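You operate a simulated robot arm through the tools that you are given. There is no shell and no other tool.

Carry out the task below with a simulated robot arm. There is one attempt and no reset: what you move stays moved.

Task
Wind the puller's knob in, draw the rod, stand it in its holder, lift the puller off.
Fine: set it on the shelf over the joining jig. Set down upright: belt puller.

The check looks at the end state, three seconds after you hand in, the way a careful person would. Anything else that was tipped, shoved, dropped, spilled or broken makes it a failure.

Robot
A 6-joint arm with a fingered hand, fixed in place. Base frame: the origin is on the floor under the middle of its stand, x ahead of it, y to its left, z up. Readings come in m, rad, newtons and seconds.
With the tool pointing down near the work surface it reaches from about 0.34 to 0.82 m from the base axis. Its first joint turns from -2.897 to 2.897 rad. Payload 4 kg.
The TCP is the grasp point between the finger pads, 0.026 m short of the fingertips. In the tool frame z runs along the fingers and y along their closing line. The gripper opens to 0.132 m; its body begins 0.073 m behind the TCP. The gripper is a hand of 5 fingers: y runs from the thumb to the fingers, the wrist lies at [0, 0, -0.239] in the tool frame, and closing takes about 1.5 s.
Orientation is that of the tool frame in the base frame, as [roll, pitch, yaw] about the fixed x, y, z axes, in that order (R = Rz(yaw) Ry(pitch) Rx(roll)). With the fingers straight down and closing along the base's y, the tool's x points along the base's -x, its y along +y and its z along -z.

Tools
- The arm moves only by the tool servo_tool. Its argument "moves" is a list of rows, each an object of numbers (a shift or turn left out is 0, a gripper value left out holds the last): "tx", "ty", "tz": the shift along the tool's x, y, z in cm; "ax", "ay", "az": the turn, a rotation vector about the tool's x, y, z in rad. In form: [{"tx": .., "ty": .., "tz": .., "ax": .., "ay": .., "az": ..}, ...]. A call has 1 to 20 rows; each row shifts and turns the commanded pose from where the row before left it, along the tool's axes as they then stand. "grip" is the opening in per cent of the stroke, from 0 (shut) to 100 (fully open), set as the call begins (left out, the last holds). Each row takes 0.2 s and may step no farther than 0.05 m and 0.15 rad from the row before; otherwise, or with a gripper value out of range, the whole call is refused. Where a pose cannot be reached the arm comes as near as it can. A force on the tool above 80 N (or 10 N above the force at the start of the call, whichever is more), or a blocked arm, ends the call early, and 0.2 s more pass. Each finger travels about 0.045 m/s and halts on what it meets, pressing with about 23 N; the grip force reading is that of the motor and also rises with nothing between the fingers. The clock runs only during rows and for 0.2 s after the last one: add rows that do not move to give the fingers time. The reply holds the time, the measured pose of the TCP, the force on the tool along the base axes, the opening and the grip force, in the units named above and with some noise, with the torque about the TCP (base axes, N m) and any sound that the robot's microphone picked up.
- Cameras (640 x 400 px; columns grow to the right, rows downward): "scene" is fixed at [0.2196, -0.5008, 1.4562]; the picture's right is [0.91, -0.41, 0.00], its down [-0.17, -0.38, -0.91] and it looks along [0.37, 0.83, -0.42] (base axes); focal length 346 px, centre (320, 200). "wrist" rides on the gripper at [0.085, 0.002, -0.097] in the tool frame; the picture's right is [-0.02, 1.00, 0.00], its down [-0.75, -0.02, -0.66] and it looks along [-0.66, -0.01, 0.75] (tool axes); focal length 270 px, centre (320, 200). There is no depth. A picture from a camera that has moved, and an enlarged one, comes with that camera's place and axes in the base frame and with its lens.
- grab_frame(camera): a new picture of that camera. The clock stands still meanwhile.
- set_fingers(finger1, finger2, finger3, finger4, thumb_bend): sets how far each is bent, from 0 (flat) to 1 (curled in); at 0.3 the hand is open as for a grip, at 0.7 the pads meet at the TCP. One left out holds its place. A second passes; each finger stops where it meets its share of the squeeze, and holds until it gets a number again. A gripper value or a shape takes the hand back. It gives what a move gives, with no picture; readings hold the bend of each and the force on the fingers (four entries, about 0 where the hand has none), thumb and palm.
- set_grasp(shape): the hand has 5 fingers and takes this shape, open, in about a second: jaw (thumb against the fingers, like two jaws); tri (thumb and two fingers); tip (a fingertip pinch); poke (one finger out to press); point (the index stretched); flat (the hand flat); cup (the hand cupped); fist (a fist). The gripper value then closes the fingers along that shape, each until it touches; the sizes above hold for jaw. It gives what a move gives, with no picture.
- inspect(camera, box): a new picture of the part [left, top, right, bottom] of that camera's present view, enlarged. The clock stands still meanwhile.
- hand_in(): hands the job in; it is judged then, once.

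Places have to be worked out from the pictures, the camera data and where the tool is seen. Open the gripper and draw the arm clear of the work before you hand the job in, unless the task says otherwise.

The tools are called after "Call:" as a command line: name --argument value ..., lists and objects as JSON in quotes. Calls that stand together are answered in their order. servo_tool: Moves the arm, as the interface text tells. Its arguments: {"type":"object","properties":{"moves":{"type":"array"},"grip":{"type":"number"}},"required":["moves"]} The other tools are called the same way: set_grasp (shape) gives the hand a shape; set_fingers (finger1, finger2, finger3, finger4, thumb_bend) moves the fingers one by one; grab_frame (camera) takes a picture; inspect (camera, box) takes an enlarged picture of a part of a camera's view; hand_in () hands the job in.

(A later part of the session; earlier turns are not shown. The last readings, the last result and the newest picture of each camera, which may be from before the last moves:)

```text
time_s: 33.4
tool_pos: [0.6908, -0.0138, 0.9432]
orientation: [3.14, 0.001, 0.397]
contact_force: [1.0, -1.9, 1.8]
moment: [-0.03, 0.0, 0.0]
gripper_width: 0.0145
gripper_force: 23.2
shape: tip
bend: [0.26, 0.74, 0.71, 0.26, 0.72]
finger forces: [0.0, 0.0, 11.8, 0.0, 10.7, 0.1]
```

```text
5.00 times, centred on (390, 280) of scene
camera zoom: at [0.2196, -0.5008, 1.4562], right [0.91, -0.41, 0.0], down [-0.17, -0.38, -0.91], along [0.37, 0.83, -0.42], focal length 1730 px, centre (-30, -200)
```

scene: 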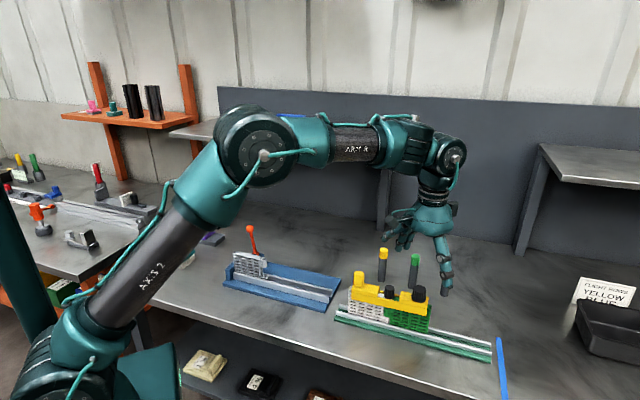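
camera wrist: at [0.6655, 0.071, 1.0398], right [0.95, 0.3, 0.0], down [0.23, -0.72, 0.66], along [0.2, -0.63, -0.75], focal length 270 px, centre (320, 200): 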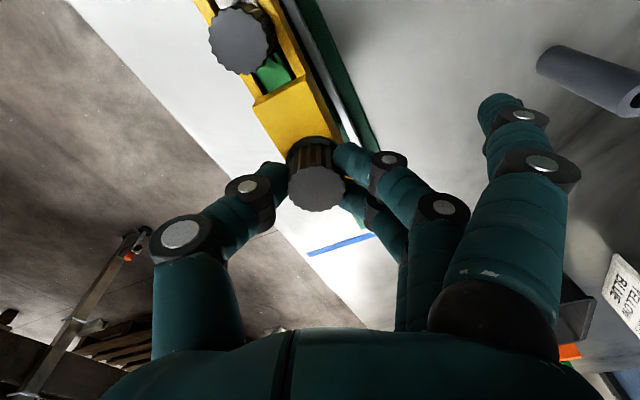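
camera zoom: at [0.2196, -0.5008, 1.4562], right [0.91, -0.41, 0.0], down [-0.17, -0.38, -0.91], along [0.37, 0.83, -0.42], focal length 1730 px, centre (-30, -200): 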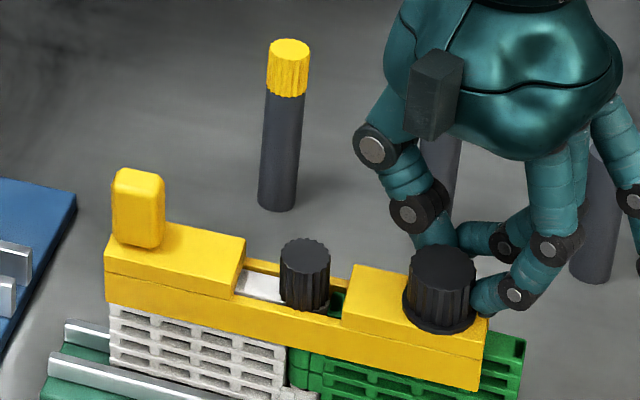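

The grip slipped at the end of this stroke (one finger lost contact) and the frame was nudged. I open the fingers right away, rise, and look.

Call:
servo_tool --moves '[{}, {}, {}, {}]' --grip 45

Call:
inspect --camera "scene" --box '[330, 240, 450, 320]'

Call:
grab_frame --camera "wrist"

```text
time_s: 34.4
tool_pos: [0.6907, -0.0127, 0.9428]
orientation: [3.139, -0.001, 0.401]
contact_force: [0.6, -0.5, -0.1]
moment: [0.01, 0.01, 0.0]
gripper_width: 0.0585
gripper_force: 0.1
shape: tip
bend: [0.0, 0.73, 0.73, 0.0, 0.7]
finger forces: [0.1, 0.0, 0.0, 0.0, 0.0, 0.0]
```

```text
5.00 times, centred on (390, 280) of scene
camera zoom: at [0.2196, -0.5008, 1.4562], right [0.91, -0.41, 0.0], down [-0.17, -0.38, -0.91], along [0.37, 0.83, -0.42], focal length 1730 px, centre (-30, -200)
```

zoom: 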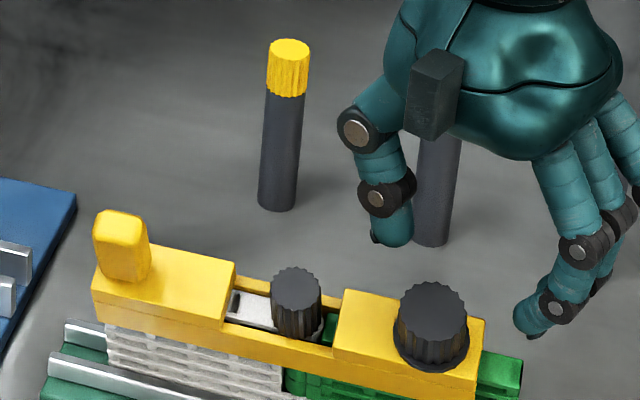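

```text
taken
camera wrist: at [0.7688, 0.0181, 1.0401], right [0.37, -0.93, 0.0], down [-0.7, -0.28, 0.66], along [-0.61, -0.24, -0.75], focal length 270 px, centre (320, 200)
```

wrist: 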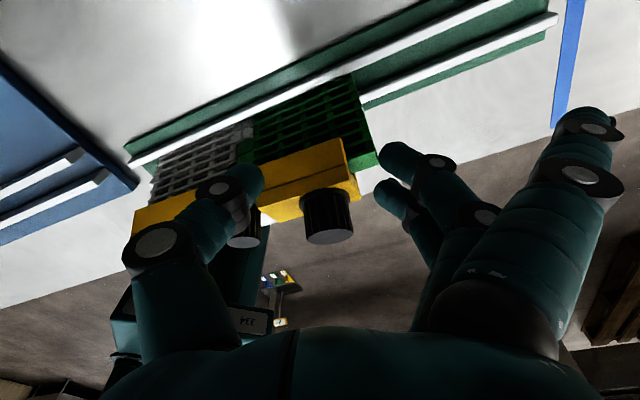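

The whole belt-and-puller assembly now leans toward the front by roughly 17°. I look closely at how it sits in the rails before moving anything.

Call:
inspect --camera "scene" --box '[330, 270, 450, 350]'

Call:
inspect --camera "wrist" --box '[110, 60, 430, 260]'

```text
5.00 times, centred on (390, 310) of scene
camera zoom: at [0.2196, -0.5008, 1.4562], right [0.91, -0.41, 0.0], down [-0.17, -0.38, -0.91], along [0.37, 0.83, -0.42], focal length 1730 px, centre (-30, -350)
```

zoom: 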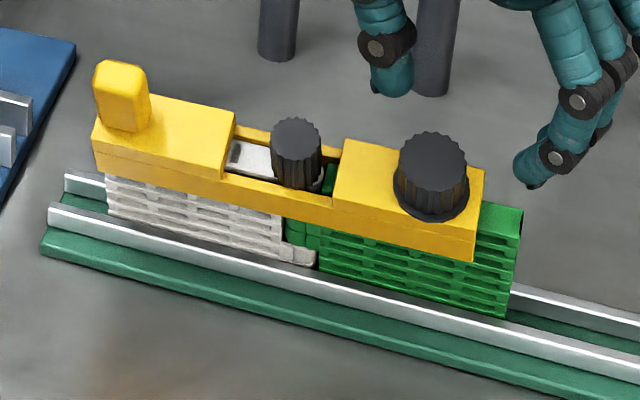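

```text
2.00 times, centred on (270, 160) of wrist
camera zoom: at [0.7688, 0.0181, 1.0401], right [0.37, -0.93, 0.0], down [-0.7, -0.28, 0.66], along [-0.61, -0.24, -0.75], focal length 541 px, centre (420, 280)
```

zoom: 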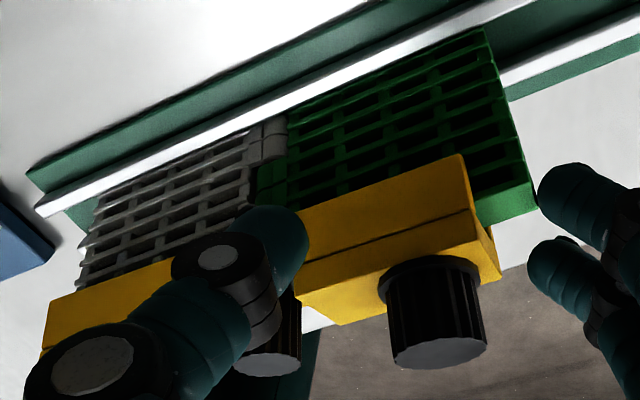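

The belts are still inside the channel, leaning on the front rail. I let one short idle step pass to see whether it is at rest.

Call:
servo_tool --moves '[{}]'

Call:
inspect --camera "scene" --box '[330, 270, 450, 350]'

```text
time_s: 34.8
tool_pos: [0.69, -0.0122, 0.9434]
orientation: [3.139, -0.001, 0.399]
contact_force: [0.1, 1.0, 0.5]
moment: [0.03, -0.01, 0.02]
gripper_width: 0.0583
gripper_force: 0.0
shape: tip
bend: [0.0, 0.73, 0.73, 0.0, 0.7]
finger forces: [0.0, 0.0, 0.1, 0.1, 0.0, 0.0]
```

```text
5.00 times, centred on (390, 310) of scene
camera zoom: at [0.2196, -0.5008, 1.4562], right [0.91, -0.41, 0.0], down [-0.17, -0.38, -0.91], along [0.37, 0.83, -0.42], focal length 1730 px, centre (-30, -350)
```

zoom: 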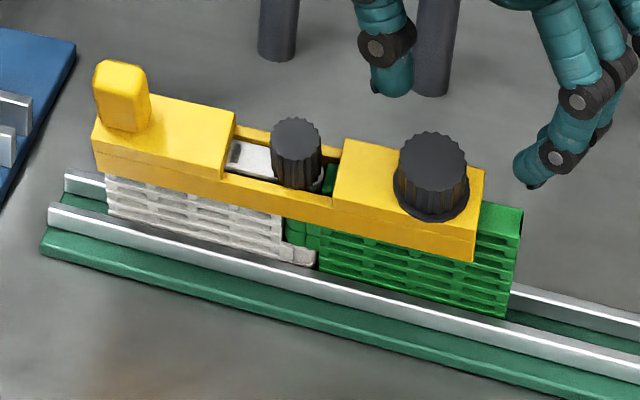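

It is at rest, leaning but stable on the rail. I raise the hand straight up, switch to the jaw shape, turn so the fingers close across the beam, and move over the rod to set the assembly upright again.

Call:
servo_tool --moves '[{"tz": -3}, {"tz": -4}, {"tz": -4}, {}]'

Call:
set_grasp --shape "jaw"

Call:
servo_tool --moves '[{"az": -0.14}, {"az": -0.14}, {"az": -0.14}, {"az": -0.14}, {"az": -0.14}, {"az": -0.14}, {"az": -0.14}, {"az": -0.14}, {"az": -0.14}, {"az": -0.14}, {"az": -0.14}, {"az": -0.14}, {"az": -0.14}, {"az": -0.136}, {"tx": 3.4, "ty": 0.2}, {"tx": 3.4, "ty": 0.2}, {}]' --grip 100

Call:
grab_frame --camera "wrist"

Call:
grab_frame --camera "scene"

```text
time_s: 35.8
tool_pos: [0.6913, -0.0128, 1.0497]
orientation: [3.14, 0.0, 0.399]
contact_force: [1.3, -0.5, 0.6]
moment: [-0.03, 0.0, -0.02]
gripper_width: 0.0586
gripper_force: 0.0
shape: tip
bend: [0.0, 0.73, 0.73, 0.0, 0.7]
finger forces: [0.0, 0.0, 0.0, 0.0, 0.0, 0.0]
```

```text
time_s: 36.7
tool_pos: [0.6905, -0.0128, 1.0504]
orientation: [3.141, 0.0, 0.4]
contact_force: [-0.2, 0.0, 0.2]
moment: [-0.03, 0.02, -0.01]
gripper_width: 0.1317
gripper_force: 0.1
shape: jaw
bend: [0.3, 0.3, 0.3, 0.3, 0.3]
finger forces: [0.1, 0.0, 0.0, 0.1, 0.0, 0.1]
```

```text
time_s: 40.3
tool_pos: [0.6444, 0.041, 1.0544]
orientation: [3.141, 0.002, 2.352]
contact_force: [-0.5, -0.6, -0.2]
moment: [0.02, 0.01, -0.02]
gripper_width: 0.1319
gripper_force: 0.0
shape: jaw
bend: [0.3, 0.3, 0.3, 0.3, 0.3]
finger forces: [0.1, 0.0, 0.0, 0.0, 0.0, 0.1]
```

```text
taken
camera wrist: at [0.586, 0.1013, 1.1512], right [0.72, 0.69, 0.0], down [0.52, -0.54, 0.66], along [0.46, -0.48, -0.75], focal length 270 px, centre (320, 200)
```

wrist: 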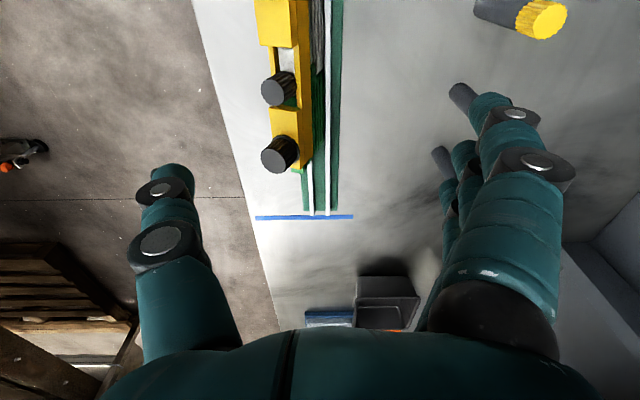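

```text
taken
```

scene: 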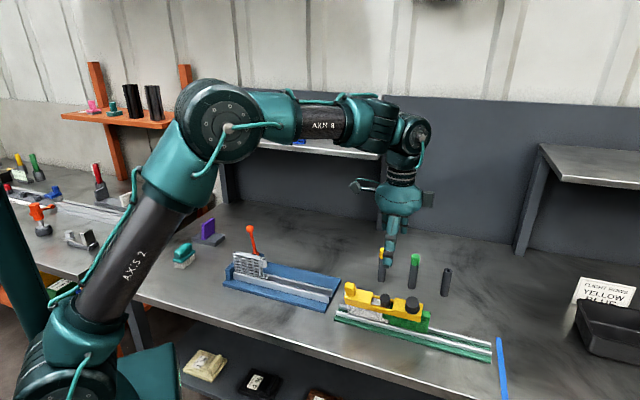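

The camera looks straight along the beam, and the leaning rod head sits about 4 cm toward the thumb side. I descend partway with the jaws wide open and check clearance.

Call:
servo_tool --moves '[{"ty": -0.6, "tz": 3}, {"tz": 3}, {"tz": 3}, {"tz": 1.5}, {}]'

Call:
grab_frame --camera "wrist"

Call:
inspect --camera "scene" --box '[320, 220, 460, 340]'

```text
time_s: 41.5
tool_pos: [0.6414, 0.0339, 0.9464]
orientation: [3.141, 0.002, 2.356]
contact_force: [0.2, 0.0, -0.9]
moment: [0.03, -0.01, 0.03]
gripper_width: 0.132
gripper_force: 0.1
shape: jaw
bend: [0.3, 0.3, 0.3, 0.3, 0.3]
finger forces: [0.0, 0.0, 0.1, 0.0, 0.0, 0.0]
```

```text
taken
camera wrist: at [0.5827, 0.0947, 1.0441], right [0.72, 0.69, 0.0], down [0.52, -0.54, 0.66], along [0.46, -0.48, -0.75], focal length 270 px, centre (320, 200)
```

wrist: 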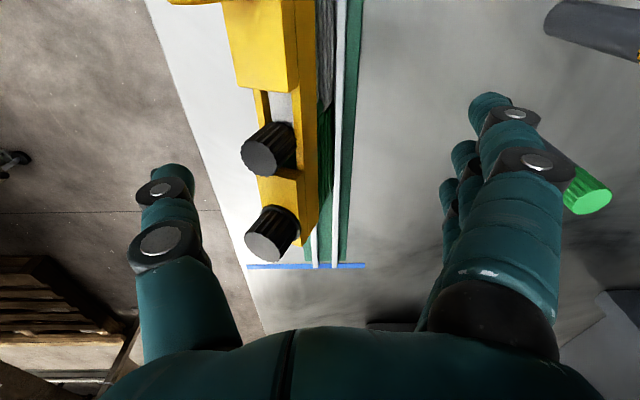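

```text
3.33 times, centred on (390, 280) of scene
camera zoom: at [0.2196, -0.5008, 1.4562], right [0.91, -0.41, 0.0], down [-0.17, -0.38, -0.91], along [0.37, 0.83, -0.42], focal length 1153 px, centre (87, -67)
```

zoom: 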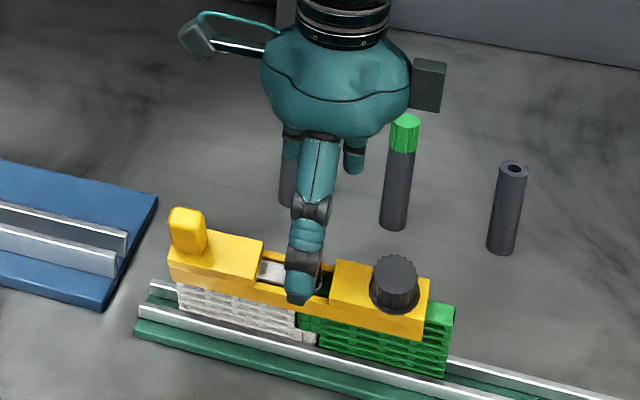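

The thumb is clear in front and the fingers clear behind. I lower the last 6 cm to beam height.

Call:
servo_tool --moves '[{"tz": 2}, {"tz": 2}, {"tz": 1}, {"tz": 0.8}, {}]'

Call:
grab_frame --camera "wrist"

Call:
inspect --camera "scene" --box '[320, 220, 460, 340]'

```text
time_s: 42.7
tool_pos: [0.6412, 0.0337, 0.8889]
orientation: [3.14, 0.003, 2.354]
contact_force: [0.1, 0.5, 0.2]
moment: [0.0, 0.0, 0.02]
gripper_width: 0.1318
gripper_force: 0.2
shape: jaw
bend: [0.3, 0.3, 0.3, 0.3, 0.3]
finger forces: [0.1, 0.1, 0.1, 0.0, 0.0, 0.0]
```

```text
taken
camera wrist: at [0.5833, 0.0943, 0.9865], right [0.72, 0.69, 0.0], down [0.52, -0.54, 0.66], along [0.46, -0.48, -0.75], focal length 270 px, centre (320, 200)
```

wrist: 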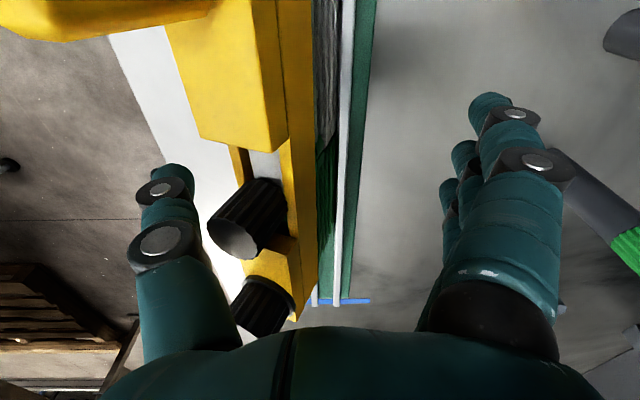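

```text
3.33 times, centred on (390, 280) of scene
camera zoom: at [0.2196, -0.5008, 1.4562], right [0.91, -0.41, 0.0], down [-0.17, -0.38, -0.91], along [0.37, 0.83, -0.42], focal length 1153 px, centre (87, -67)
```

zoom: 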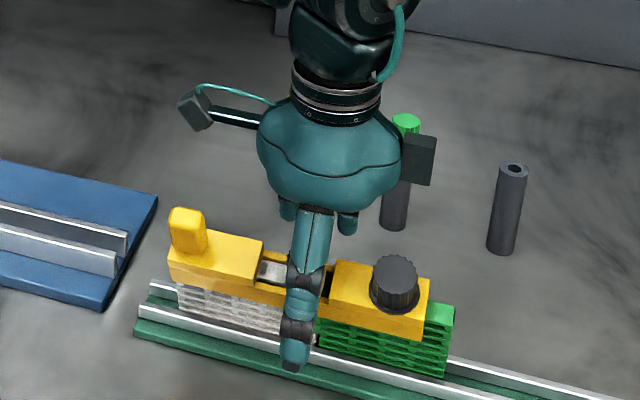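

Both sides are clear. I close partway so the thumb begins to push the frame back toward upright, with the fingers guarding the far side.

Call:
servo_tool --moves '[{}, {}, {}, {}, {}]' --grip 55

Call:
grab_frame --camera "wrist"

Call:
inspect --camera "scene" --box '[320, 220, 460, 340]'

```text
time_s: 43.9
tool_pos: [0.6422, 0.0339, 0.8901]
orientation: [-3.139, 0.001, 2.354]
contact_force: [-1.6, 0.3, 0.4]
moment: [0.03, -0.03, -0.01]
gripper_width: 0.0735
gripper_force: 0.0
shape: jaw
bend: [0.72, 0.72, 0.72, 0.72, 0.7]
finger forces: [0.0, 0.0, 0.0, 0.0, 0.0, 0.0]
```

```text
taken
camera wrist: at [0.5834, 0.0943, 0.9866], right [0.72, 0.69, 0.0], down [0.52, -0.54, 0.66], along [0.46, -0.48, -0.75], focal length 270 px, centre (320, 200)
```

wrist: 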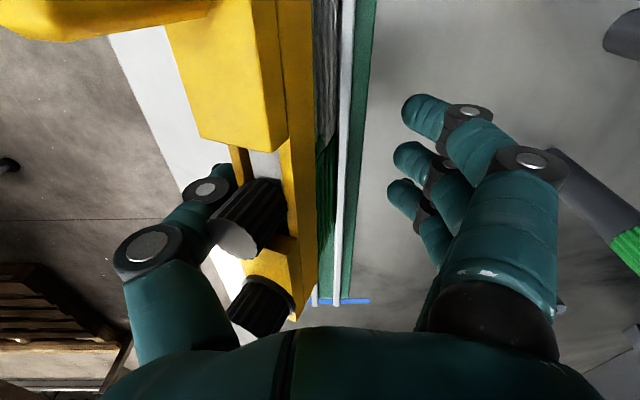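

```text
3.33 times, centred on (390, 280) of scene
camera zoom: at [0.2196, -0.5008, 1.4562], right [0.91, -0.41, 0.0], down [-0.17, -0.38, -0.91], along [0.37, 0.83, -0.42], focal length 1153 px, centre (87, -67)
```

zoom: 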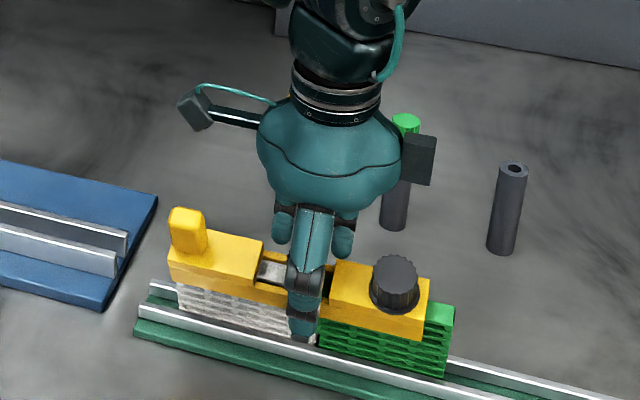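

No contact yet. I slide the hand slowly toward the back so the thumb pushes the beam upright, watching forces.

Call:
servo_tool --moves '[{"ty": 0.5}, {"ty": 0.5}, {"ty": 0.5}, {}]'

Call:
grab_frame --camera "wrist"

Call:
inspect --camera "scene" --box '[320, 220, 460, 340]'

```text
time_s: 44.9
tool_pos: [0.6528, 0.0439, 0.8899]
orientation: [3.141, 0.001, 2.356]
contact_force: [0.5, 0.3, 0.0]
moment: [0.03, 0.0, -0.03]
gripper_width: 0.0738
gripper_force: 0.0
shape: jaw
bend: [0.72, 0.72, 0.72, 0.72, 0.7]
finger forces: [0.1, 0.0, 0.1, 0.0, 0.0, 0.0]
```

```text
taken
camera wrist: at [0.5935, 0.1049, 0.9864], right [0.72, 0.69, 0.0], down [0.52, -0.54, 0.66], along [0.46, -0.48, -0.75], focal length 270 px, centre (320, 200)
```

wrist: 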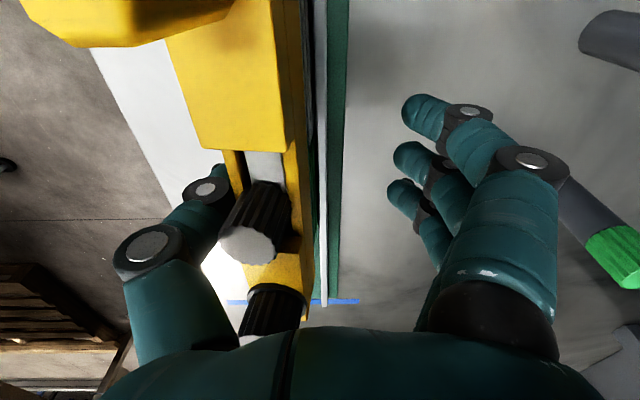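

```text
3.33 times, centred on (390, 280) of scene
camera zoom: at [0.2196, -0.5008, 1.4562], right [0.91, -0.41, 0.0], down [-0.17, -0.38, -0.91], along [0.37, 0.83, -0.42], focal length 1153 px, centre (87, -67)
```

zoom: 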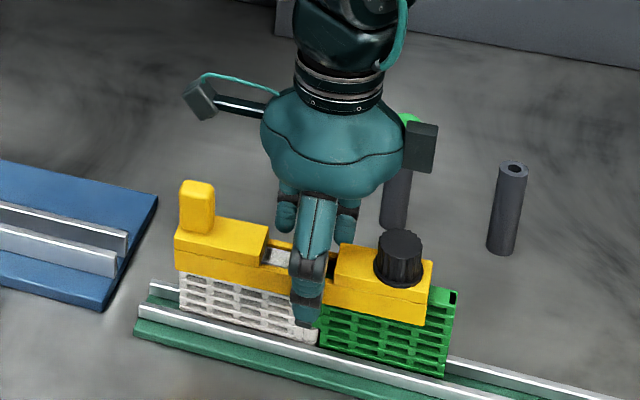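

The frame is rising back upright with almost no force. About 1 cm more at thumb height should bring it vertical; I go in small steps.

Call:
servo_tool --moves '[{"ty": 0.4}, {"ty": 0.3}, {}]'

Call:
grab_frame --camera "wrist"

Call:
inspect --camera "scene" --box '[320, 220, 460, 340]'

```text
time_s: 45.7
tool_pos: [0.6565, 0.0493, 0.8889]
orientation: [-3.14, -0.001, 2.355]
contact_force: [-0.8, 0.5, 0.1]
moment: [-0.03, 0.02, 0.01]
gripper_width: 0.0737
gripper_force: 0.0
shape: jaw
bend: [0.72, 0.72, 0.72, 0.72, 0.7]
finger forces: [0.0, 0.0, 0.0, 0.1, 0.0, 0.0]
```

```text
taken
camera wrist: at [0.598, 0.11, 0.9867], right [0.72, 0.69, 0.0], down [0.52, -0.54, 0.66], along [0.46, -0.48, -0.75], focal length 270 px, centre (320, 200)
```

wrist: 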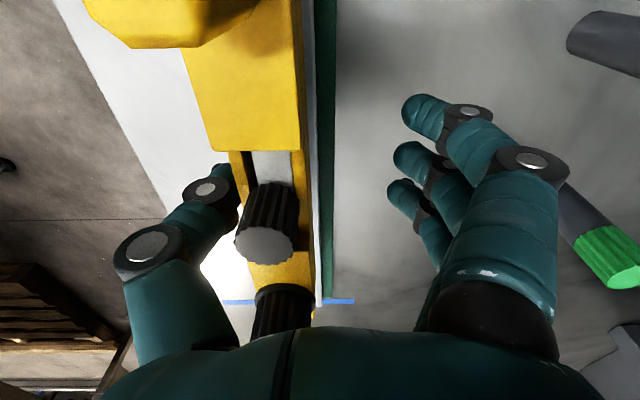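

```text
3.33 times, centred on (390, 280) of scene
camera zoom: at [0.2196, -0.5008, 1.4562], right [0.91, -0.41, 0.0], down [-0.17, -0.38, -0.91], along [0.37, 0.83, -0.42], focal length 1153 px, centre (87, -67)
```

zoom: 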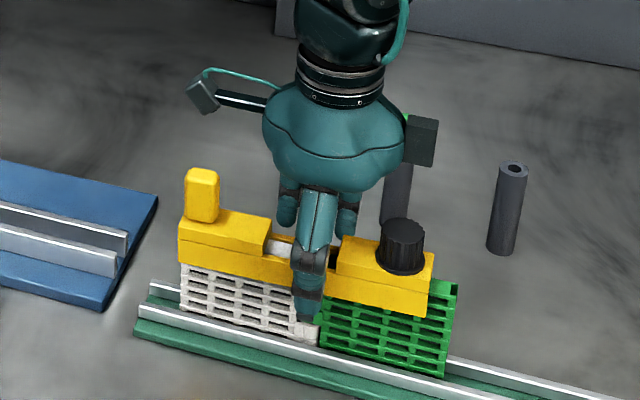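

It looks nearly vertical now; I zoom in on the rod and frame from both cameras to judge the remaining lean.

Call:
inspect --camera "wrist" --box '[180, 100, 380, 330]'

Call:
inspect --camera "scene" --box '[330, 240, 450, 320]'

```text
1.74 times, centred on (280, 215) of wrist
camera zoom: at [0.598, 0.11, 0.9867], right [0.72, 0.69, 0.0], down [0.52, -0.54, 0.66], along [0.46, -0.48, -0.75], focal length 470 px, centre (390, 174)
```

zoom: 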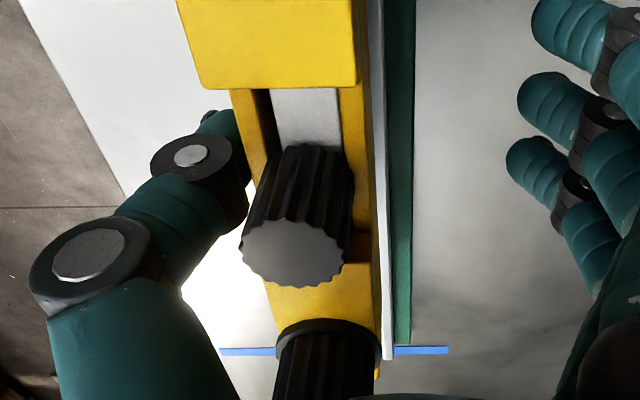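

```text
5.00 times, centred on (390, 280) of scene
camera zoom: at [0.2196, -0.5008, 1.4562], right [0.91, -0.41, 0.0], down [-0.17, -0.38, -0.91], along [0.37, 0.83, -0.42], focal length 1730 px, centre (-30, -200)
```

zoom: 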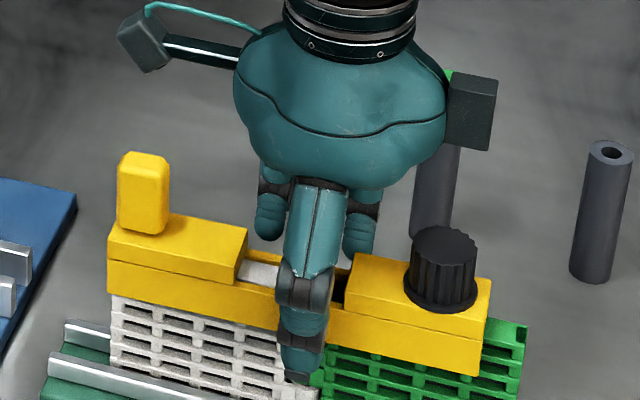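

The rod head reads (0.640, 0.035), close to its original spot, and the frame looks vertical. I back the thumb off slightly to see whether it stays upright.

Call:
servo_tool --moves '[{"ty": 0.1}, {"ty": -0.2}, {"ty": -0.4}, {"ty": -0.5}, {}]'

Call:
inspect --camera "scene" --box '[330, 240, 450, 320]'

Call:
grab_frame --camera "wrist"

```text
time_s: 46.9
tool_pos: [0.6507, 0.0413, 0.8892]
orientation: [-3.139, 0.0, 2.354]
contact_force: [0.9, 0.0, -0.1]
moment: [0.02, 0.02, -0.03]
gripper_width: 0.0733
gripper_force: 0.0
shape: jaw
bend: [0.72, 0.72, 0.72, 0.72, 0.7]
finger forces: [0.1, 0.0, 0.0, 0.1, 0.1, 0.1]
```

```text
5.00 times, centred on (390, 280) of scene
camera zoom: at [0.2196, -0.5008, 1.4562], right [0.91, -0.41, 0.0], down [-0.17, -0.38, -0.91], along [0.37, 0.83, -0.42], focal length 1730 px, centre (-30, -200)
```

zoom: 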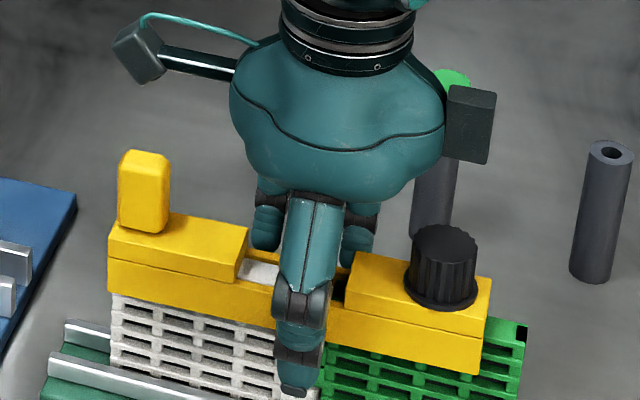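

```text
taken
camera wrist: at [0.5913, 0.1028, 0.9862], right [0.72, 0.69, 0.0], down [0.52, -0.54, 0.66], along [0.45, -0.48, -0.75], focal length 270 px, centre (320, 200)
```

wrist: 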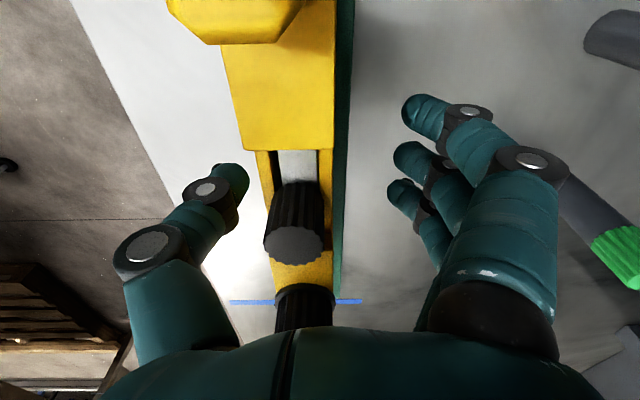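

It stays upright on its own. I open fully and rise straight up to look at the frame and rod unobstructed.

Call:
servo_tool --moves '[{}, {}, {}, {"tz": -2}, {"tz": -3}, {"tz": -4}, {"tz": -4}, {}]' --grip 100

Call:
inspect --camera "scene" --box '[330, 250, 450, 330]'

Call:
inspect --camera "wrist" --box '[210, 0, 400, 200]'

```text
time_s: 48.7
tool_pos: [0.6489, 0.0437, 1.0199]
orientation: [-3.14, 0.002, 2.354]
contact_force: [-0.5, 0.2, 0.1]
moment: [0.01, 0.02, -0.03]
gripper_width: 0.1317
gripper_force: 0.1
shape: jaw
bend: [0.3, 0.3, 0.3, 0.3, 0.3]
finger forces: [0.1, 0.1, 0.2, 0.1, 0.0, 0.0]
```

```text
5.00 times, centred on (390, 290) of scene
camera zoom: at [0.2196, -0.5008, 1.4562], right [0.91, -0.41, 0.0], down [-0.17, -0.38, -0.91], along [0.37, 0.83, -0.42], focal length 1730 px, centre (-30, -250)
```

zoom: 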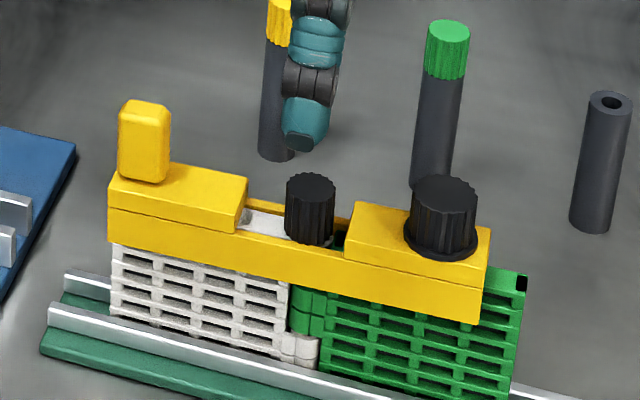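

```text
2.00 times, centred on (305, 100) of wrist
camera zoom: at [0.5898, 0.1041, 1.1184], right [0.72, 0.69, 0.0], down [0.52, -0.54, 0.66], along [0.46, -0.48, -0.75], focal length 541 px, centre (350, 400)
```

zoom: 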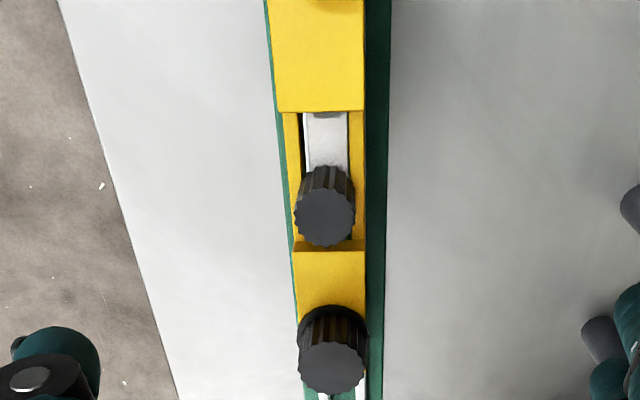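

The frame stands upright again but has slid about 11 mm along the beam, so its right block now touches the rod head. Before going on I take a low front view with the wrist camera to understand how the puller and rod sit; first I swing the hand to the front side.

Call:
servo_tool --moves '[{"az": -0.1428}, {"az": -0.1428}, {"az": -0.1428}, {"az": -0.1428}, {"az": -0.1428}, {"az": -0.1428}, {"az": -0.1428}, {"az": -0.1428}, {"az": -0.1428}, {"az": -0.1428}, {"az": -0.1428}, {"tx": 3.5}, {"tx": 3.5}, {"tx": 3.5}, {"tx": 3.5}, {}]'

Call:
servo_tool --moves '[{"ay": -0.13}, {"ay": -0.13}, {"ay": -0.13}, {"ay": -0.13}, {}]'

Call:
grab_frame --camera "wrist"

```text
time_s: 52.1
tool_pos: [0.5517, -0.0554, 1.02]
orientation: [-3.14, 0.0, -2.357]
contact_force: [-0.8, -1.0, 0.0]
moment: [-0.01, 0.04, 0.01]
gripper_width: 0.1318
gripper_force: 0.0
shape: jaw
bend: [0.3, 0.3, 0.3, 0.3, 0.3]
finger forces: [0.0, 0.1, 0.0, 0.1, 0.0, 0.0]
```

```text
time_s: 53.3
tool_pos: [0.5501, -0.0566, 1.0192]
orientation: [-3.141, 0.521, -2.358]
contact_force: [-0.2, 0.3, -0.2]
moment: [-0.01, 0.02, 0.0]
gripper_width: 0.1318
gripper_force: 0.1
shape: jaw
bend: [0.3, 0.3, 0.3, 0.3, 0.3]
finger forces: [0.0, 0.0, 0.1, 0.0, 0.1, 0.0]
```

```text
taken
camera wrist: at [0.4627, -0.1409, 1.0623], right [-0.69, 0.72, 0.01], down [0.24, 0.22, 0.95], along [0.68, 0.66, -0.33], focal length 270 px, centre (320, 200)
```

wrist: 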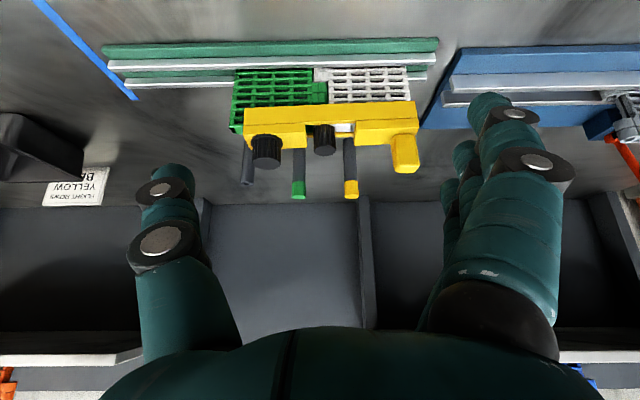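

Good front view (upside down). I enlarge the puller here.

Call:
inspect --camera "wrist" --box '[210, 30, 440, 210]'

Call:
servo_tool --moves '[{"tz": 2.2, "tx": 3.8}, {"tz": 2.2, "tx": 3.8}, {}]'

Call:
inspect --camera "wrist" --box '[200, 30, 460, 240]'

```text
2.22 times, centred on (325, 120) of wrist
camera zoom: at [0.4627, -0.1409, 1.0623], right [-0.69, 0.72, 0.01], down [0.24, 0.22, 0.95], along [0.68, 0.66, -0.33], focal length 601 px, centre (309, 378)
```

zoom: 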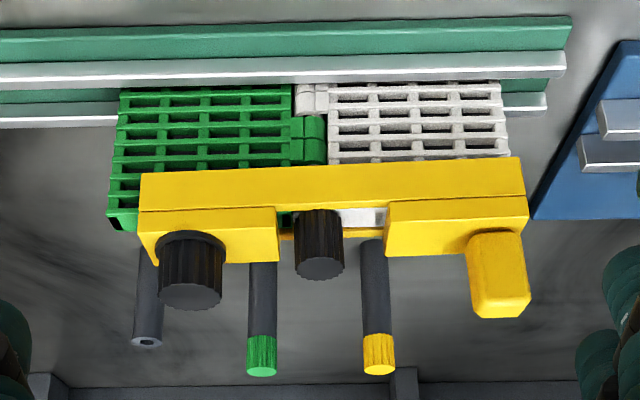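

```text
time_s: 54.1
tool_pos: [0.521, -0.0886, 0.9454]
orientation: [-3.14, 0.518, -2.358]
contact_force: [-1.0, -1.1, -0.4]
moment: [-0.01, -0.02, 0.04]
gripper_width: 0.1319
gripper_force: 0.1
shape: jaw
bend: [0.3, 0.3, 0.3, 0.3, 0.3]
finger forces: [0.0, 0.0, 0.0, 0.0, 0.1, 0.1]
```

```text
1.90 times, centred on (330, 135) of wrist
camera zoom: at [0.4328, -0.1733, 0.9874], right [-0.69, 0.72, 0.01], down [0.24, 0.22, 0.94], along [0.68, 0.66, -0.33], focal length 515 px, centre (301, 324)
```

zoom: 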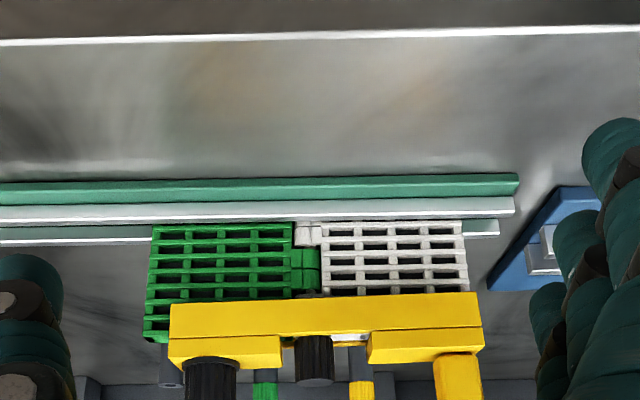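

The puller is a saddle over the belts with side bars; its right block has moved up against the rod head. I'll grip the yellow handle and slide the frame back about 1 cm; first I raise, level the hand and move over the handle.

Call:
servo_tool --moves '[{"tx": -2.0, "tz": -3.5}, {"tx": -2.0, "tz": -3.5}, {"ay": 0.13}, {"ay": 0.13}, {"ay": 0.13}, {"ay": 0.13}, {"az": -0.1428}, {"az": -0.1428}, {"az": -0.1428}, {"az": -0.1428}, {"az": -0.1428}, {"az": -0.1428}, {"az": -0.1428}, {"az": -0.1428}, {"az": -0.1428}, {"az": -0.1428}, {"az": -0.1428}, {}]'

Call:
set_grasp --shape "tri"

Call:
servo_tool --moves '[{"tx": -2.185, "ty": -4.27}, {"tx": -2.185, "ty": -4.27}, {"tx": -2.185, "ty": -4.27}, {"tx": -2.185, "ty": -4.27}, {}]'

Call:
grab_frame --camera "wrist"

Call:
inspect --camera "scene" --box '[320, 200, 460, 320]'

```text
time_s: 57.9
tool_pos: [0.5911, 0.0408, 1.1377]
orientation: [-3.106, 0.091, -0.839]
contact_force: [0.8, -0.2, 0.2]
moment: [0.01, 0.0, 0.0]
gripper_width: 0.1317
gripper_force: 0.0
shape: jaw
bend: [0.3, 0.3, 0.3, 0.3, 0.3]
finger forces: [0.0, 0.1, 0.1, 0.0, 0.1, 0.0]
out of reach, approached as far as the arm can: row 10, 11, 12, 13, 14, 15, 16, 17
```

```text
time_s: 58.8
tool_pos: [0.5899, 0.0417, 1.1363]
orientation: [-3.104, 0.092, -0.841]
contact_force: [-0.4, 0.2, -0.1]
moment: [-0.01, -0.04, -0.02]
gripper_width: 0.1318
gripper_force: 0.1
shape: tri
bend: [0.0, 0.3, 0.3, 0.0, 0.3]
finger forces: [0.0, 0.0, 0.1, 0.1, 0.0, 0.0]
```

```text
time_s: 60.0
tool_pos: [0.623, 0.0899, 1.1159]
orientation: [-3.102, 0.082, -0.842]
contact_force: [-0.9, 0.0, 0.7]
moment: [0.0, 0.03, -0.01]
gripper_width: 0.132
gripper_force: 0.0
shape: tri
bend: [0.0, 0.3, 0.3, 0.0, 0.3]
finger forces: [0.0, 0.0, 0.0, 0.1, 0.1, 0.0]
out of reach, approached as far as the arm can: row 1, 2, 3, 4
```

```text
taken
camera wrist: at [0.6803, 0.0164, 1.2056], right [-0.76, -0.65, -0.04], down [-0.47, 0.51, 0.72], along [-0.45, 0.56, -0.69], focal length 270 px, centre (320, 200)
```

wrist: 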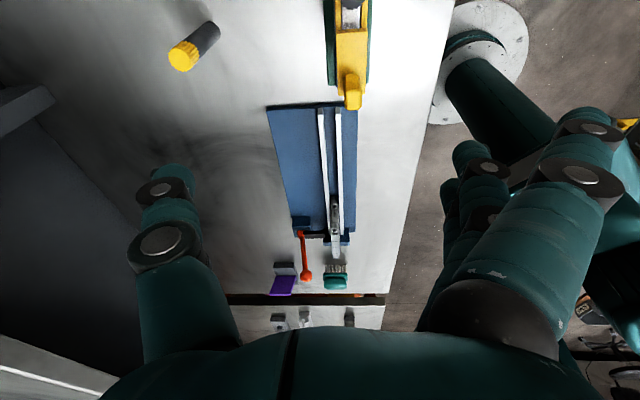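

```text
3.33 times, centred on (390, 260) of scene
camera zoom: at [0.2196, -0.5008, 1.4562], right [0.91, -0.41, 0.0], down [-0.17, -0.38, -0.91], along [0.37, 0.83, -0.42], focal length 1153 px, centre (87, 0)
```

zoom: 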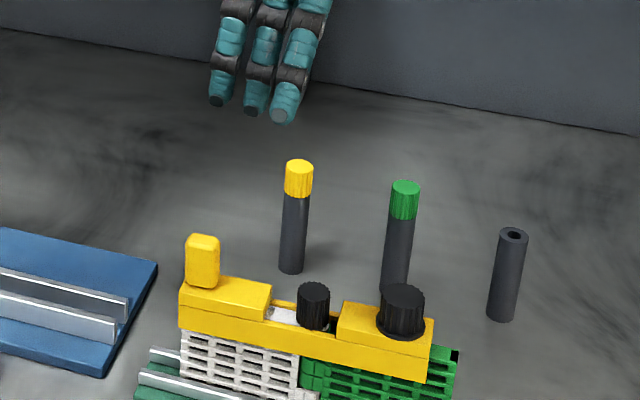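

The wrist ran into its turning limit going that way, so the pose is only approximate. I unwind clockwise to the orientation with the thumb in front (same closing line across the beam), staying high.

Call:
servo_tool --moves '[{"az": 0.15}, {"az": 0.15}, {"az": 0.15}, {"az": 0.15}, {"az": 0.15}, {"az": 0.15}, {"az": 0.15}, {"az": 0.15}, {"az": 0.15}, {"az": 0.15}, {"az": 0.15}, {"az": 0.15}, {"az": 0.15}, {"az": 0.15}, {"az": 0.15}, {"az": 0.15}, {"az": 0.15}, {"az": 0.15}, {"az": 0.15}, {"az": 0.15}]'

Call:
grab_frame --camera "scene"

```text
time_s: 64.2
tool_pos: [0.6242, 0.0849, 1.1157]
orientation: [3.09, -0.079, 2.443]
contact_force: [-0.5, 0.0, 0.5]
moment: [0.01, 0.0, -0.01]
gripper_width: 0.1319
gripper_force: 0.2
shape: tri
bend: [0.0, 0.3, 0.3, 0.0, 0.3]
finger forces: [0.0, 0.0, 0.0, 0.0, 0.0, 0.0]
out of reach, approached as far as the arm can: row 11
```

```text
taken
```

scene: 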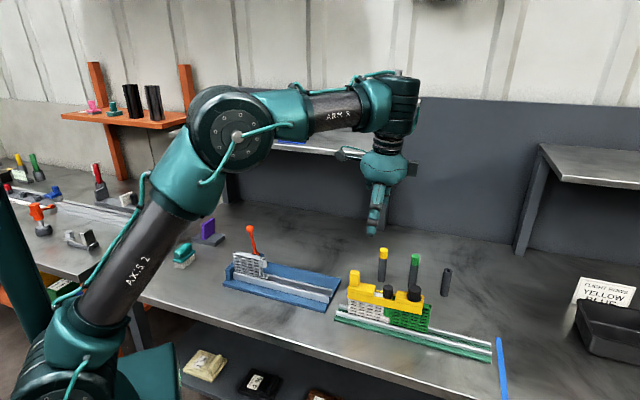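

The command resets to what is reached, leaving a small tilt. I correct the orientation to straight down with yaw 135° and move above the handle at about (0.580, 0.094).

Call:
servo_tool --moves '[{"ax": 0.0516, "ay": -0.079, "az": 0.087}, {}, {"tx": 1.25, "ty": -0.82, "tz": 3.0}, {"tx": 1.25, "ty": -0.82, "tz": 3.0}, {"tx": 1.25, "ty": -0.82, "tz": 3.0}, {}]'

Call:
grab_frame --camera "wrist"

Call:
inspect --camera "scene" --box '[320, 200, 460, 320]'

```text
time_s: 65.6
tool_pos: [0.5862, 0.1007, 1.0264]
orientation: [3.113, -0.043, 2.397]
contact_force: [1.7, -0.5, -0.9]
moment: [0.01, 0.01, -0.01]
gripper_width: 0.1317
gripper_force: 0.0
shape: tri
bend: [0.0, 0.3, 0.3, 0.0, 0.3]
finger forces: [0.1, 0.1, 0.1, 0.1, 0.0, 0.0]
out of reach, approached as far as the arm can: row 1
```

```text
taken
camera wrist: at [0.5251, 0.1547, 1.1274], right [0.69, 0.72, 0.03], down [0.55, -0.55, 0.62], along [0.47, -0.42, -0.78], focal length 270 px, centre (320, 200)
```

wrist: 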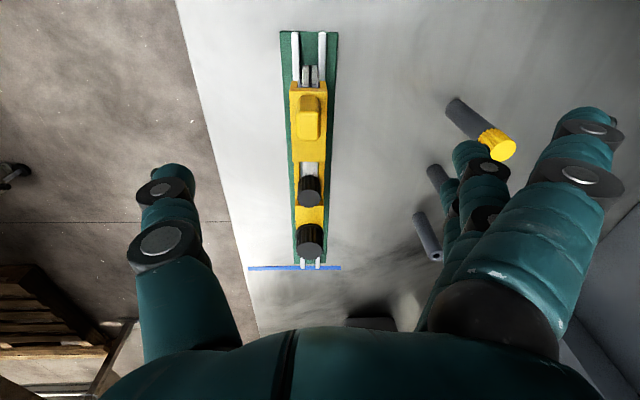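

```text
3.33 times, centred on (390, 260) of scene
camera zoom: at [0.2196, -0.5008, 1.4562], right [0.91, -0.41, 0.0], down [-0.17, -0.38, -0.91], along [0.37, 0.83, -0.42], focal length 1153 px, centre (87, 0)
```

zoom: 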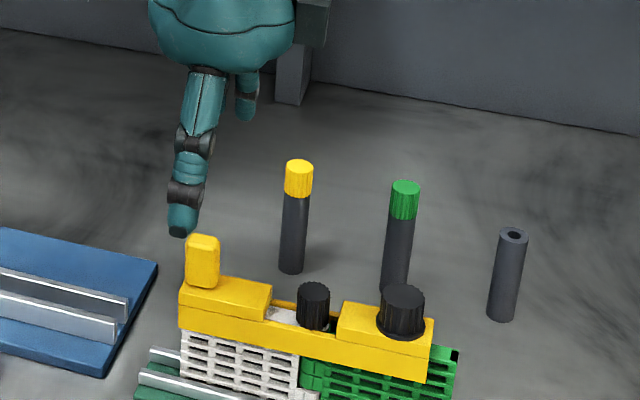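

A small tilt remains; I correct it once more.

Call:
servo_tool --moves '[{"ax": 0.0286, "ay": -0.043, "az": 0.041}, {}]'

Call:
inspect --camera "wrist" --box '[230, 20, 420, 280]'

```text
time_s: 66.2
tool_pos: [0.5859, 0.1014, 1.0267]
orientation: [-3.141, 0.001, 2.357]
contact_force: [-0.3, 0.4, 0.2]
moment: [0.0, 0.0, 0.0]
gripper_width: 0.1316
gripper_force: 0.1
shape: tri
bend: [0.0, 0.3, 0.3, 0.0, 0.3]
finger forces: [0.0, 0.1, 0.0, 0.0, 0.1, 0.1]
```

```text
1.54 times, centred on (325, 150) of wrist
camera zoom: at [0.5263, 0.1621, 1.1241], right [0.72, 0.69, 0.0], down [0.52, -0.54, 0.66], along [0.45, -0.48, -0.75], focal length 416 px, centre (312, 277)
```

zoom: 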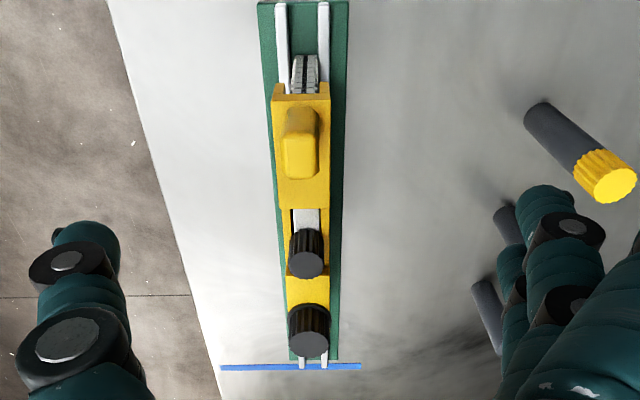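

The hand is now straight down; the handle reads about (0.582, 0.095). I shift to centre it and descend so the fingertips stay just above the block top.

Call:
servo_tool --moves '[{"tx": -0.17, "ty": -0.74}, {"tz": 3.0}, {"tz": 3.0}, {"tz": 2.0}, {"tz": 0.9}, {}]' --grip 60

Call:
grab_frame --camera "wrist"

Call:
inspect --camera "scene" --box '[320, 220, 440, 320]'

```text
time_s: 67.6
tool_pos: [0.5805, 0.0956, 0.9363]
orientation: [3.141, 0.001, 2.356]
contact_force: [0.4, -0.6, -0.2]
moment: [-0.01, 0.01, 0.0]
gripper_width: 0.08
gripper_force: 0.2
shape: tri
bend: [0.0, 0.71, 0.71, 0.0, 0.69]
finger forces: [0.1, 0.0, 0.0, 0.0, 0.1, 0.1]
```

```text
taken
camera wrist: at [0.5215, 0.1572, 1.0335], right [0.72, 0.69, 0.0], down [0.52, -0.54, 0.66], along [0.46, -0.48, -0.75], focal length 270 px, centre (320, 200)
```

wrist: 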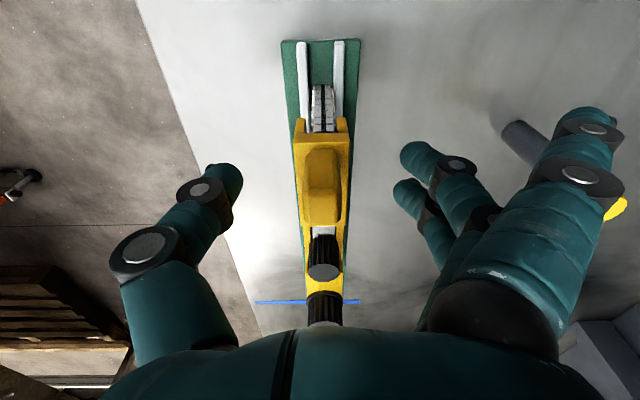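

```text
4.00 times, centred on (380, 270) of scene
camera zoom: at [0.2196, -0.5008, 1.4562], right [0.91, -0.41, 0.0], down [-0.17, -0.38, -0.91], along [0.37, 0.83, -0.42], focal length 1384 px, centre (80, -80)
```

zoom: 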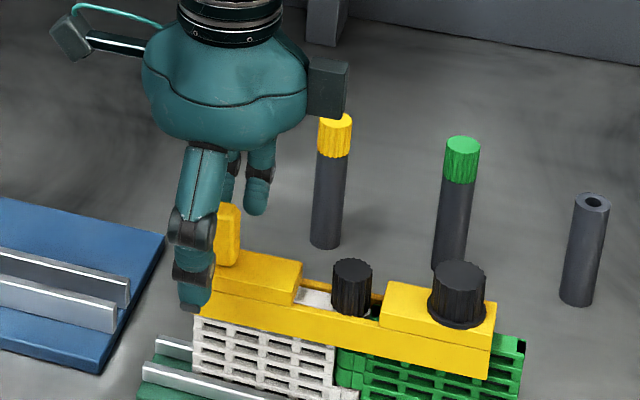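

The handle is centred between thumb and fingers. I close on it.

Call:
servo_tool --moves '[{}, {}, {}, {}, {}, {}]' --grip 0

Call:
inspect --camera "scene" --box '[320, 220, 440, 320]'

Call:
grab_frame --camera "wrist"

```text
time_s: 69.0
tool_pos: [0.5803, 0.0965, 0.9362]
orientation: [3.141, 0.0, 2.357]
contact_force: [0.0, 0.0, -0.3]
moment: [0.04, -0.05, 0.0]
gripper_width: 0.013
gripper_force: 23.3
shape: tri
bend: [0.24, 0.72, 0.72, 0.24, 0.7]
finger forces: [0.0, 10.2, 10.3, 0.0, 20.2, 0.0]
```

```text
4.00 times, centred on (380, 270) of scene
camera zoom: at [0.2196, -0.5008, 1.4562], right [0.91, -0.41, 0.0], down [-0.17, -0.38, -0.91], along [0.37, 0.83, -0.42], focal length 1384 px, centre (80, -80)
```

zoom: 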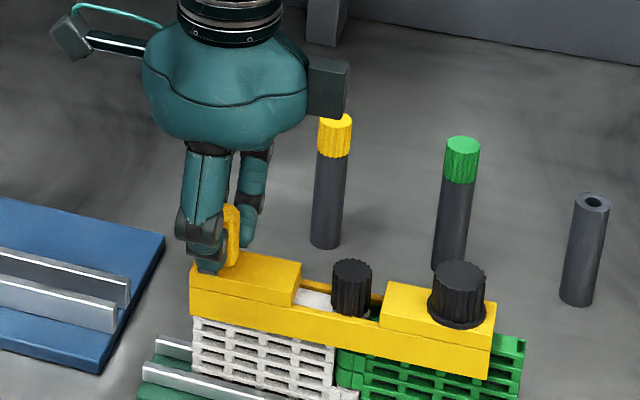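

```text
taken
camera wrist: at [0.5216, 0.1572, 1.0336], right [0.72, 0.69, 0.0], down [0.52, -0.54, 0.66], along [0.45, -0.48, -0.75], focal length 270 px, centre (320, 200)
```

wrist: 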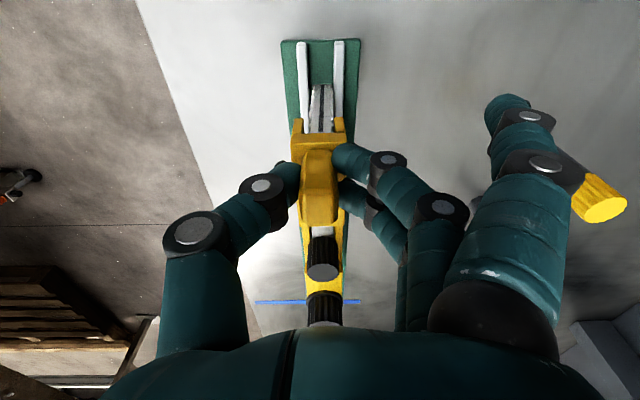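

The handle is held firmly and nothing moved. I slide the frame about 1 cm toward the knob end in small steps.

Call:
servo_tool --moves '[{"tx": -0.25}, {"tx": -0.25}, {"tx": -0.25}, {"tx": -0.25}, {}]'

Call:
inspect --camera "scene" --box '[320, 220, 440, 320]'

Call:
inspect --camera "scene" --box '[330, 250, 450, 330]'

```text
time_s: 70.2
tool_pos: [0.5877, 0.0887, 0.936]
orientation: [3.142, 0.0, 2.354]
contact_force: [0.6, -0.3, 0.1]
moment: [0.03, 0.01, 0.0]
gripper_width: 0.0127
gripper_force: 22.8
shape: tri
bend: [0.26, 0.72, 0.72, 0.26, 0.7]
finger forces: [0.0, 10.4, 10.0, 0.0, 20.3, 0.1]
```

```text
4.00 times, centred on (380, 270) of scene
camera zoom: at [0.2196, -0.5008, 1.4562], right [0.91, -0.41, 0.0], down [-0.17, -0.38, -0.91], along [0.37, 0.83, -0.42], focal length 1384 px, centre (80, -80)
```

zoom: 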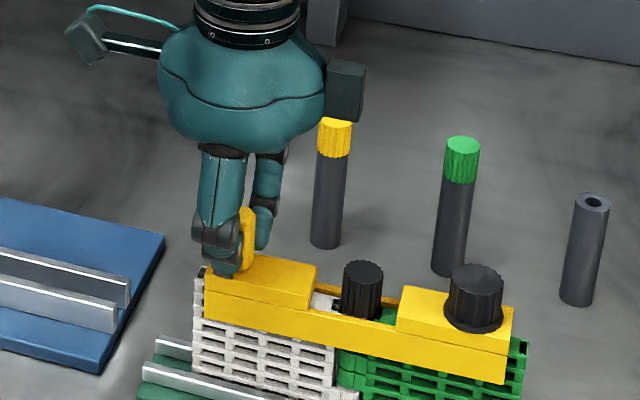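

```text
5.00 times, centred on (390, 290) of scene
camera zoom: at [0.2196, -0.5008, 1.4562], right [0.91, -0.41, 0.0], down [-0.17, -0.38, -0.91], along [0.37, 0.83, -0.42], focal length 1730 px, centre (-30, -250)
```

zoom: 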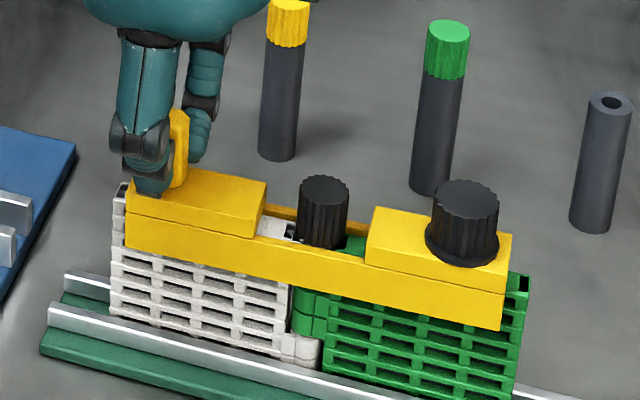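

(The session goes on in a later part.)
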